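You operate a simulated robot arm through the tools that you are given. There is no shell and no other tool. Be economical: measure what you need, move in short steps, check, and stop when the job is done.

Carry out the task below with a simulated robot arm. There is one attempt and no reset: what you move stays moved.

Task
Open the top wide drawer.

The check looks at the end state, three seconds after you hand in, the way a careful person would. Anything else that was tipped, shoved, dropped, spilled or broken makes it a failure.

Robot
A 6-joint arm with a two-finger parallel gripper, fixed in place. Base frame: the origin is at the foot of the arm, x ahead of it, y to its left, z up. Readings come in mm, rad, newtons and seconds.
With the tool pointing down near the work surface it reaches from about 280 to 740 mm from the base axis. Its first joint turns from -1.152 to 1.152 rad. Payload 2.45 kg.
The TCP is the grasp point between the finger pads, 24 mm short of the fingertips. In the tool frame z runs along the fingers and y along their closing line. The gripper opens to 68 mm. The fingers are 17 mm wide and 10 mm thick; the gripper's body (40 by 70 mm) begins 41 mm behind the TCP.
Orientation is that of the tool frame in the base frame, as a unit quaternion [x, y, z, w]. With the fingers straight down and closing along the base's y, the tool's x points along the base's -x, its y along +y and its z along -z.

Tools
- The arm moves only by the tool nudge_tool. Its argument "targets" is a list of rows, each an object of numbers (a shift or turn left out is 0, a gripper value left out holds the last): "x", "y", "z": the shift along the tool's x, y, z in mm; "ax", "ay", "az": the turn, a rotation vector about the tool's x, y, z in rad; "claw": the finger opening in mm, from 0 to 68. In form: [{"x": .., "y": .., "z": .., "ax": .., "ay": .., "az": .., "claw": ..}, ...]. A call has 1 to 20 rows; each row shifts and turns the commanded pose from where the row before left it, along the tool's axes as they then stand. A row lasts 0.2 s, in which the tool goes at most 50 mm and 0.15 rad; a call with a longer step from one row to the next is refused whole, and so is a gripper value outside its range. Where a pose cannot be reached the arm comes as near as it can. A force on the tool above 40 N (or 10 N above the force at the start of the call, whichever is more), or a blocked arm, ends the call early, and 0.2 s more pass. Each finger travels about 108 mm/s and halts on what it meets, pressing with about 32 N; the grip force reading is that of the motor and also rises with nothing between the fingers. The clock runs only during rows and for 0.2 s after the last one: add rows that do not move to give the fingers time. The reply holds the time, the measured pose of the TCP, the force on the tool along the base axes, the opening and the grip force, in the units named above and with some noise.
- Cameras (640 x 400 px; columns grow to the right, rows downward): "scene" is fixed at [177, 424.2, 1456.3]; the picture's right is [-0.71, -0.70, 0.00], its down [-0.48, 0.48, -0.74] and it looks along [0.52, -0.52, -0.68] (base axes); focal length 321 px, centre (320, 200). "wrist" rides on the gripper at [84, 11, -75] in the tool frame; the picture's right is [-0.13, 0.99, 0.00], its down [-0.60, -0.08, -0.79] and it looks along [-0.79, -0.10, 0.61] (tool axes); focal length 251 px, centre (320, 200). There is no depth. A picture from a camera that has moved, and an enlarged one, comes with that camera's place and axes in the base frame and with its lens. The place of the scene camera against the robot may be out by one fixed shift of up to 12 mm in any direction.
- camera(camera): a new picture of that camera. No time passes.
- enlarge(camera, box): a new picture of the part [left, top, right, bottom] of that camera's present view, enlarged. No time passes.
- sign_off(): hands the job in; it is judged then, once.

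Work in short steps. Places have to be worked out from the pictures, the camera data and where the tool is seen: move nearer, look again, correct. Check each grasp and each placing, and mend what went wrong. You have 90 turns and 36 pictures in all, those below and enlarged ones among them. Open the gripper and draw the arm clear of the work before you hand the job in, unless the task says otherwise; then end with one line.

The tools are called after "Request:" as a command line: name --argument value ..., lists and objects as JSON in quotes. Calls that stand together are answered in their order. nudge_tool: Moves the arm, as the interface text tells. Its arguments: {"type":"object","properties":{"targets":{"type":"array"}},"required":["targets"]} The other tools are called the same way: camera (camera) takes a picture; enlarge (camera, box) takes an enlarged picture of a part of a camera's view; sign_off () hands the job in.

At the start:

```text
clock: 0.0
tool_pos: [431.2, -44.3, 1066.8]
ee_rot: [0.0, 1.0, 0.0, 0.0]
contact_force: [-0.3, -0.8, 0.4]
grip_width: 68.0
grip_force: 0.0
```

scene: 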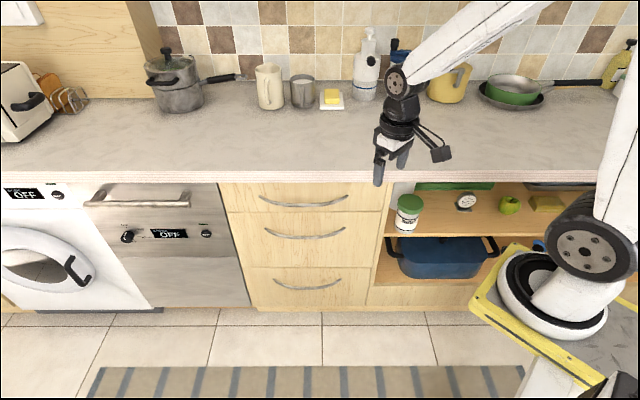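
wrist: 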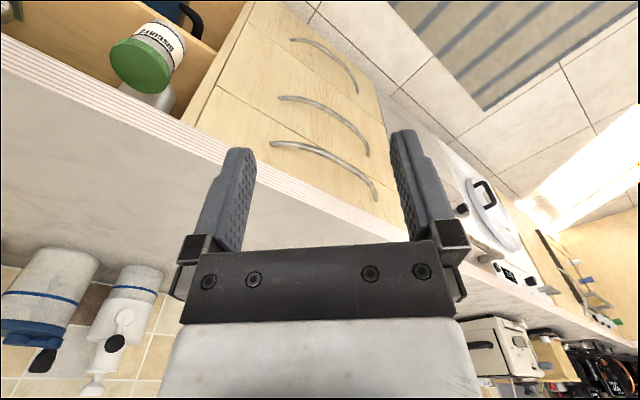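

The drawer stack is in view in both cameras; the top handle looks to be near x≈735, y≈-60, z≈770. I'll enlarge both views to triangulate it properly.

Request:
enlarge --camera "scene" --box '[220, 150, 400, 262]'

Request:
enlarge --camera "wrist" --box '[220, 20, 420, 220]'

```text
3.56 times, centred on (310, 206) of scene
camera zoom: at [177.0, 424.2, 1456.3], right [-0.71, -0.7, 0.0], down [-0.48, 0.48, -0.74], along [0.52, -0.52, -0.68], focal length 1142 px, centre (356, 179)
```

zoom: 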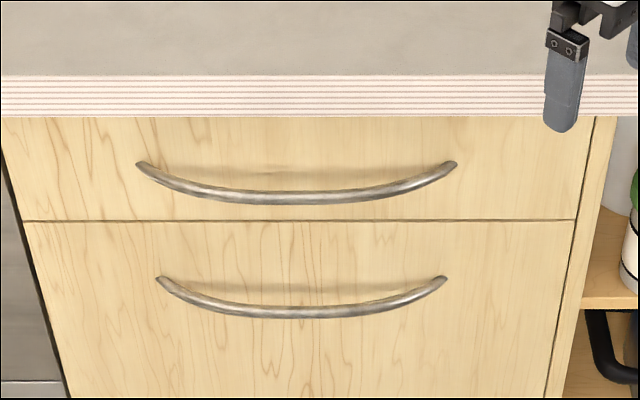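

```text
2.00 times, centred on (320, 120) of wrist
camera zoom: at [347.7, -32.3, 1141.6], right [0.13, 0.99, 0.0], down [0.6, -0.08, 0.79], along [0.79, -0.1, -0.61], focal length 503 px, centre (320, 360)
```

zoom: 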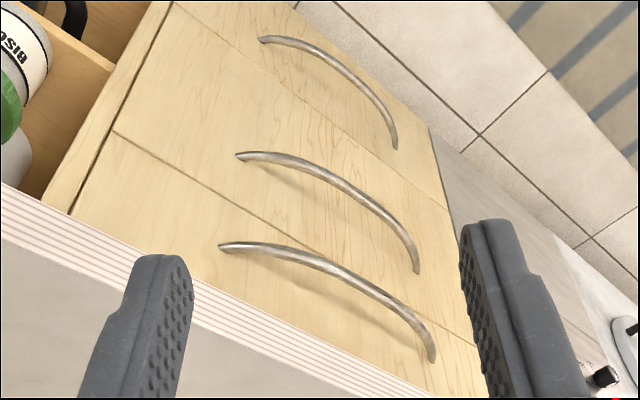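

The bar bows outward, so I put its middle at about (702, -31, 785), standing about 40 mm off the drawer face, with the drawer's outward direction about (-0.71, 0.70, 0). I'll turn the tool to face the drawer, pitched 30° below horizontal with the fingers closing vertically across the bar, while still well in front of the counter.

Request:
nudge_tool --targets '[{"az": -0.131}, {"az": -0.131}, {"az": -0.131}, {"az": -0.131}, {"az": -0.131}, {"az": -0.131}, {"ax": 0.131}, {"ax": 0.131}, {"ax": 0.131}, {"ax": 0.131}, {"ax": 0.131}, {"ax": 0.131}, {"ax": 0.131}, {"ax": 0.131}, {}]'

```text
clock: 3.2
tool_pos: [454.2, -37.7, 1068.7]
ee_rot: [-0.33, 0.8, -0.463, 0.193]
contact_force: [-0.6, 0.1, 0.0]
grip_width: 68.1
grip_force: 0.2
out of reach, approached as far as the arm can: row 12, 13, 14
```

The turned pose is slightly out of reach so high up and close in; I'll move down and left toward a waypoint in front of the drawer, at (560, 60, 960).

Request:
nudge_tool --targets '[{"x": -33, "y": 16.8, "z": 13.8}, {"x": -33, "y": 16.8, "z": 13.8}, {"x": -33, "y": 16.8, "z": 13.8}, {"x": -33, "y": 16.8, "z": 13.8}, {"x": -33, "y": 16.8, "z": 13.8}, {}, {}]'

Request:
camera --camera "scene"

Request:
camera --camera "wrist"

```text
clock: 4.8
tool_pos: [583.4, 67.3, 960.3]
ee_rot: [-0.33, 0.799, -0.463, 0.193]
contact_force: [-0.6, -0.3, 0.7]
grip_width: 68.1
grip_force: 0.0
```

```text
31 pictures are left
```

scene: 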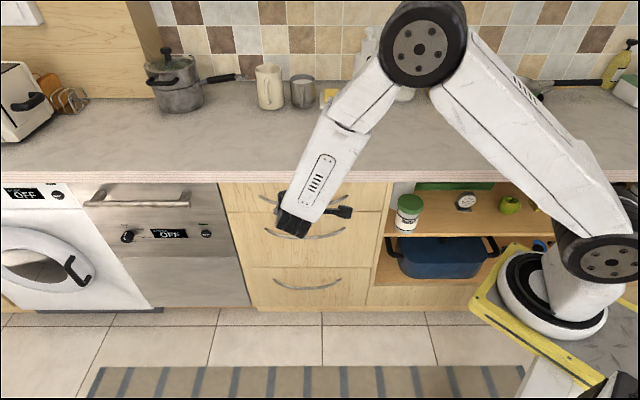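

```text
30 pictures are left
camera wrist: at [473.9, 57.6, 987.4], right [-0.26, 0.44, -0.86], down [-0.03, 0.89, 0.46], along [0.97, 0.15, -0.21], focal length 251 px, centre (320, 200)
```

wrist: 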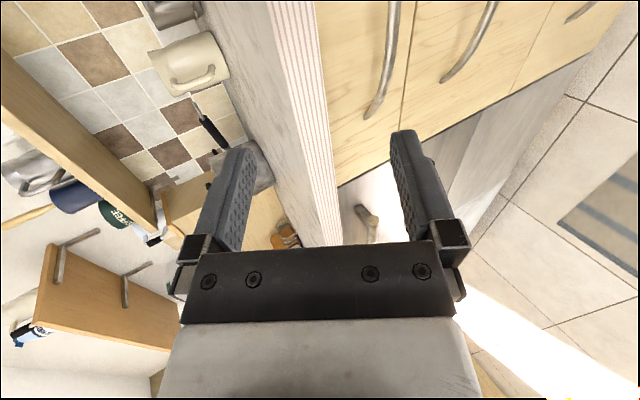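

The wrist view confirms the handle's far end where I computed it (z≈780). I'll move to a standoff about 80 mm short of the bar's middle, along the approach line.

Request:
nudge_tool --targets '[{"x": -3.7, "y": 18.3, "z": 34.8}, {"x": -3.7, "y": 18.3, "z": 34.8}, {"x": -3.7, "y": 18.2, "z": 34.8}, {"x": -3.7, "y": 18.2, "z": 34.8}, {}, {}]'

Request:
camera --camera "wrist"

Request:
enlarge --camera "scene" --box '[220, 150, 400, 262]'

```text
clock: 6.2
tool_pos: [654.4, 16.2, 830.0]
ee_rot: [-0.331, 0.799, -0.463, 0.193]
contact_force: [-0.7, -0.3, 0.2]
grip_width: 68.0
grip_force: 0.0
```

```text
29 pictures are left
camera wrist: at [544.8, 6.5, 857.8], right [-0.26, 0.44, -0.86], down [-0.03, 0.89, 0.46], along [0.97, 0.15, -0.21], focal length 251 px, centre (320, 200)
```

wrist: 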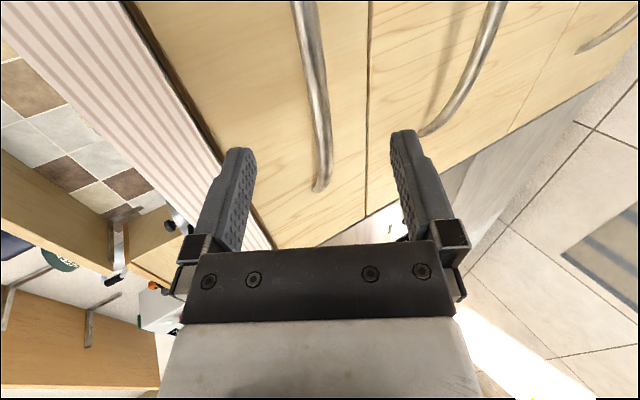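

```text
3.56 times, centred on (310, 206) of scene
camera zoom: at [177.0, 424.2, 1456.3], right [-0.71, -0.7, 0.0], down [-0.48, 0.48, -0.74], along [0.52, -0.52, -0.68], focal length 1142 px, centre (356, 179)
```

zoom: 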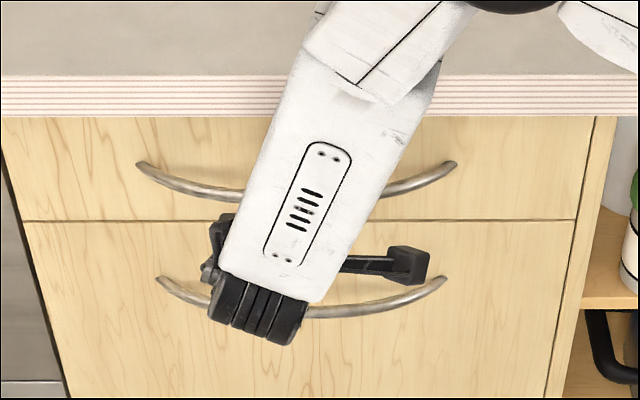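

From this view the bar's middle comes out at about (703, -30, 791), dead ahead of the tool by about 77 mm. I'll narrow the opening to 36 mm so the upper finger clears the drawer face, then advance about 70 mm.

Request:
nudge_tool --targets '[{"claw": 36}, {"claw": 36}, {"z": 15}, {"z": 15}, {"z": 15}, {"z": 10}, {"z": 8}, {"z": 7}, {}]'

Request:
camera --camera "wrist"

```text
clock: 8.2
tool_pos: [696.9, -26.6, 795.0]
ee_rot: [-0.331, 0.799, -0.463, 0.193]
contact_force: [1.1, 0.4, 0.8]
grip_width: 36.0
grip_force: 0.1
```

```text
27 pictures are left
camera wrist: at [587.1, -35.5, 821.8], right [-0.26, 0.44, -0.86], down [-0.03, 0.89, 0.46], along [0.97, 0.15, -0.21], focal length 251 px, centre (320, 200)
```

wrist: 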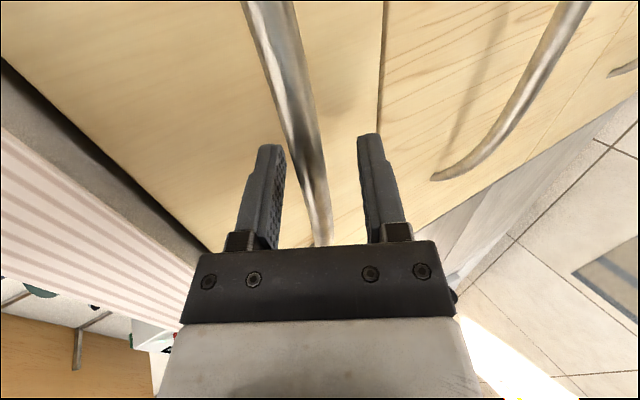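

The bar lies between the two fingers with no contact yet. I'll close on it.

Request:
nudge_tool --targets '[{"z": 4}, {"claw": 0}, {"claw": 0}, {"claw": 0}, {"claw": 0}]'

Request:
camera --camera "wrist"

```text
clock: 9.4
tool_pos: [701.0, -29.5, 795.3]
ee_rot: [-0.329, 0.797, -0.466, 0.196]
contact_force: [-1.0, -9.1, 29.7]
grip_width: 12.2
grip_force: 32.5
```

```text
26 pictures are left
camera wrist: at [590.7, -37.8, 821.9], right [-0.25, 0.44, -0.86], down [-0.04, 0.89, 0.46], along [0.97, 0.15, -0.21], focal length 251 px, centre (320, 200)
```

wrist: 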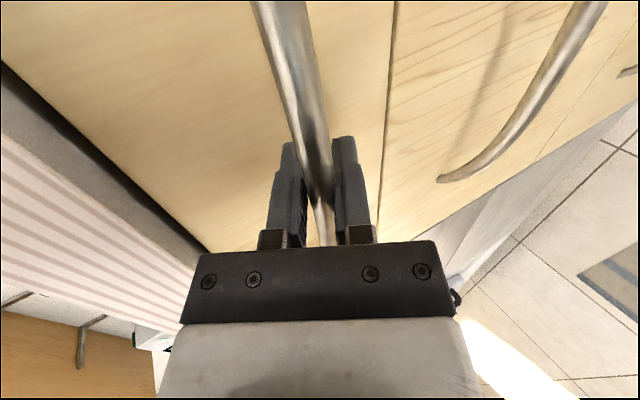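

The bar is gripped at 12 mm, with some vertical load. I'll ease up a few mm, then pull gently outward (tool y +0.5, z -0.866).

Request:
nudge_tool --targets '[{"y": -3.5, "z": -2}, {"y": 3, "z": -5.2}, {"y": 5, "z": -8.66}, {"y": 5, "z": -8.66}, {"y": 5, "z": -8.66}, {}]'

```text
clock: 10.8
tool_pos: [672.2, -1.7, 795.3]
ee_rot: [-0.332, 0.799, -0.462, 0.193]
contact_force: [7.5, 9.5, 1.6]
grip_width: 12.1
grip_force: 32.6
```

The drawer follows (40 mm) with a light force, part of it sideways. I'll continue the pull with a slight sideways relief.

Request:
nudge_tool --targets '[{"x": -1, "y": 6, "z": -10.4}, {"x": -0.5, "y": 6, "z": -10.4}, {"y": 6, "z": -10.4}, {"y": 6, "z": -10.4}, {"y": 6, "z": -10.4}, {"y": 6, "z": -10.4}, {}]'

Request:
camera --camera "scene"

```text
clock: 12.4
tool_pos: [623.2, 47.1, 795.5]
ee_rot: [-0.332, 0.799, -0.463, 0.192]
contact_force: [1.0, -0.7, -1.1]
grip_width: 12.1
grip_force: 32.7
```

```text
25 pictures are left
```

scene: 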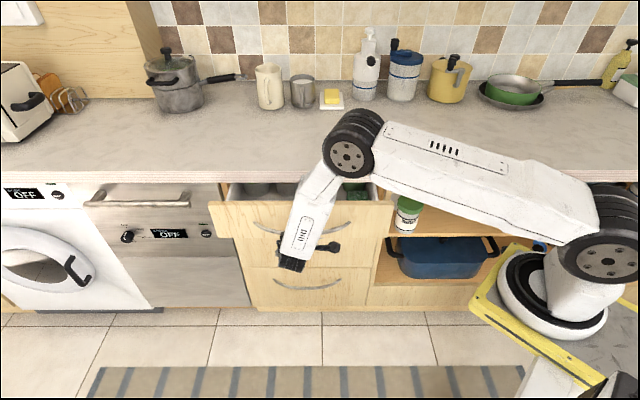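

The drawer is opening cleanly (~110 mm) and nothing else is disturbed. I'll keep pulling.

Request:
nudge_tool --targets '[{"y": 6, "z": -10.4}, {"y": 6, "z": -10.4}, {"y": 6, "z": -10.4}, {"y": 6, "z": -10.4}, {"y": 6, "z": -10.4}, {"y": 6, "z": -10.4}, {"y": 6, "z": -10.4}, {"y": 6, "z": -10.4}, {"y": 6, "z": -10.4}, {}]'

Request:
camera --camera "scene"

```text
clock: 14.6
tool_pos: [545.6, 125.1, 796.4]
ee_rot: [-0.331, 0.799, -0.463, 0.193]
contact_force: [-10.1, -8.6, 13.5]
grip_width: 11.9
grip_force: 32.1
```

```text
24 pictures are left
```

scene: 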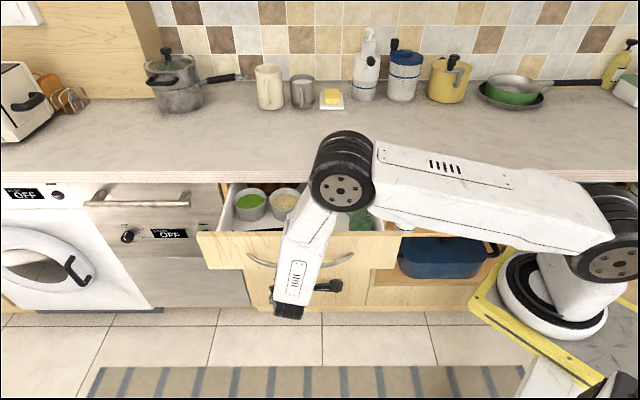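

About 220 mm open with bowls visible inside; a mild side and vertical load has built up. I'll relieve it and pull a little further.

Request:
nudge_tool --targets '[{"x": 1, "y": 5, "z": -11}, {"x": 0.5, "y": 5, "z": -11}, {"y": 6, "z": -10.4}, {"y": 6, "z": -10.4}, {"y": 6, "z": -10.4}, {}]'

Request:
camera --camera "scene"

Request:
camera --camera "wrist"

```text
clock: 16.0
tool_pos: [502.0, 167.6, 796.5]
ee_rot: [-0.333, 0.8, -0.461, 0.191]
contact_force: [4.4, 6.8, -34.3]
grip_width: 12.2
grip_force: 32.3
```

```text
23 pictures are left
```

scene: 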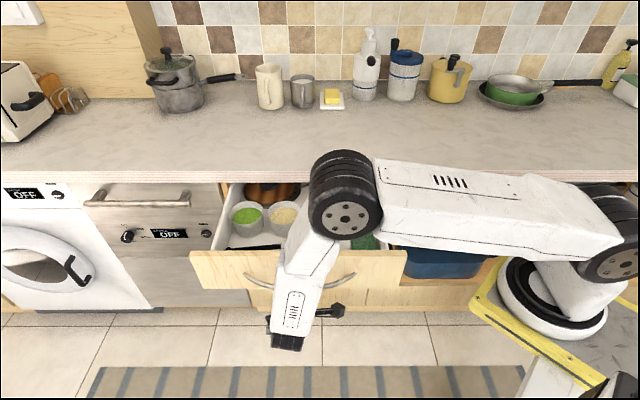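

```text
22 pictures are left
camera wrist: at [393.4, 158.3, 824.0], right [-0.26, 0.44, -0.86], down [-0.03, 0.88, 0.47], along [0.96, 0.15, -0.22], focal length 251 px, centre (320, 200)
```

wrist: 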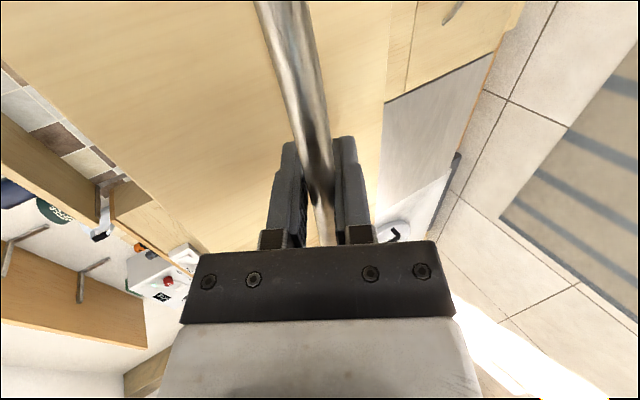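

About 280 mm open and only vertical strain from my over-correction; the elbow is well above the drawer. I'll lower 2 mm and pull some more to find the end of travel.

Request:
nudge_tool --targets '[{"y": 1.7, "z": 1}, {"y": 5, "z": -8.66}, {"y": 5, "z": -8.66}, {"y": 5, "z": -8.66}, {"y": 5, "z": -8.66}, {"y": 5, "z": -8.66}, {}]'

```text
clock: 17.6
tool_pos: [467.7, 202.3, 795.9]
ee_rot: [-0.331, 0.799, -0.463, 0.194]
contact_force: [-0.3, 1.0, -0.2]
grip_width: 12.2
grip_force: 32.3
```

It's still sliding freely at about 330 mm. One more careful pull.

Request:
nudge_tool --targets '[{"y": 5, "z": -8.66}, {"y": 5, "z": -8.66}, {"y": 5, "z": -8.66}, {"y": 5, "z": -8.66}, {"y": 5, "z": -8.66}, {}]'

Request:
camera --camera "scene"

```text
clock: 19.0
tool_pos: [431.5, 238.1, 795.7]
ee_rot: [-0.332, 0.799, -0.462, 0.193]
contact_force: [7.4, 9.8, 3.5]
grip_width: 12.0
grip_force: 32.1
```

```text
21 pictures are left
```

scene: 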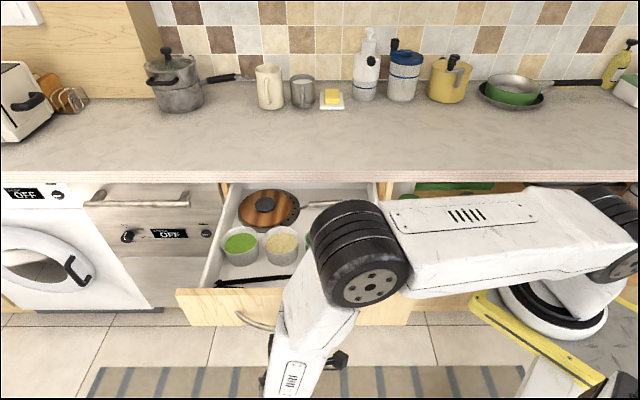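

The drawer is now about 380 mm out, with its contents undisturbed, which is well open. I'll release the bar and back away along the approach axis.

Request:
nudge_tool --targets '[{"claw": 36}, {"claw": 36}, {}, {"z": -10}, {"z": -15}, {"z": -20}, {"z": -20}, {}]'

Request:
camera --camera "wrist"

```text
clock: 20.8
tool_pos: [405.3, 271.0, 829.7]
ee_rot: [-0.331, 0.8, -0.463, 0.192]
contact_force: [-1.0, 0.2, 0.5]
grip_width: 36.0
grip_force: 0.1
out of reach, approached as far as the arm can: row 7
```

```text
20 pictures are left
camera wrist: at [296.6, 260.8, 856.7], right [-0.26, 0.44, -0.86], down [-0.03, 0.89, 0.46], along [0.97, 0.15, -0.21], focal length 251 px, centre (320, 200)
```

wrist: 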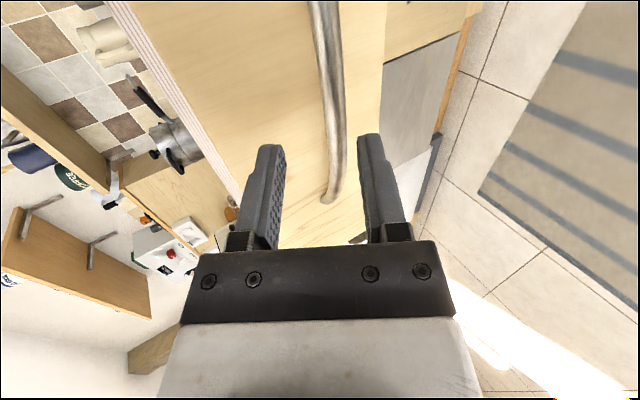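

Released and clear of the bar. I'll lift the arm up and slightly sideways, away from the drawer.

Request:
nudge_tool --targets '[{"x": -15, "y": -22, "z": -12}, {"x": -15, "y": -22, "z": -12}, {"x": -15, "y": -22, "z": -12}, {"x": -15, "y": -22, "z": -12}, {"x": -15, "y": -22, "z": -12}, {}, {}]'

Request:
camera --camera "scene"

```text
clock: 22.4
tool_pos: [460.9, 322.0, 957.4]
ee_rot: [-0.332, 0.799, -0.462, 0.193]
contact_force: [0.2, -0.5, -0.5]
grip_width: 36.2
grip_force: 0.1
```

```text
19 pictures are left
```

scene: 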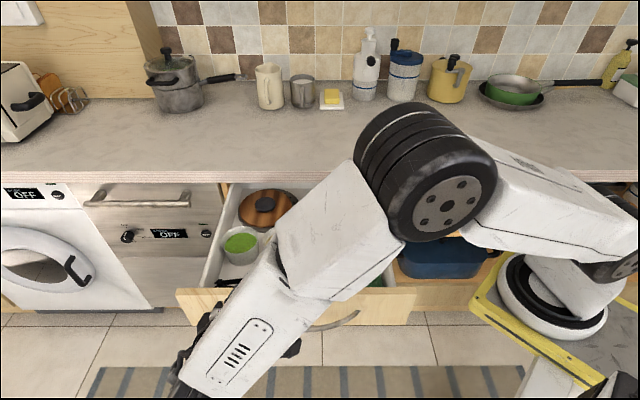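

The drawer has stayed open, the gripper is open, the arm is clear and no objects have moved. I'll hand in now.

Request:
sign_off

```text
The job is handed in.
```

The top wide drawer is open by about 380 mm, with the gripper released and the arm drawn clear. I saw nothing else moved in the last pictures.
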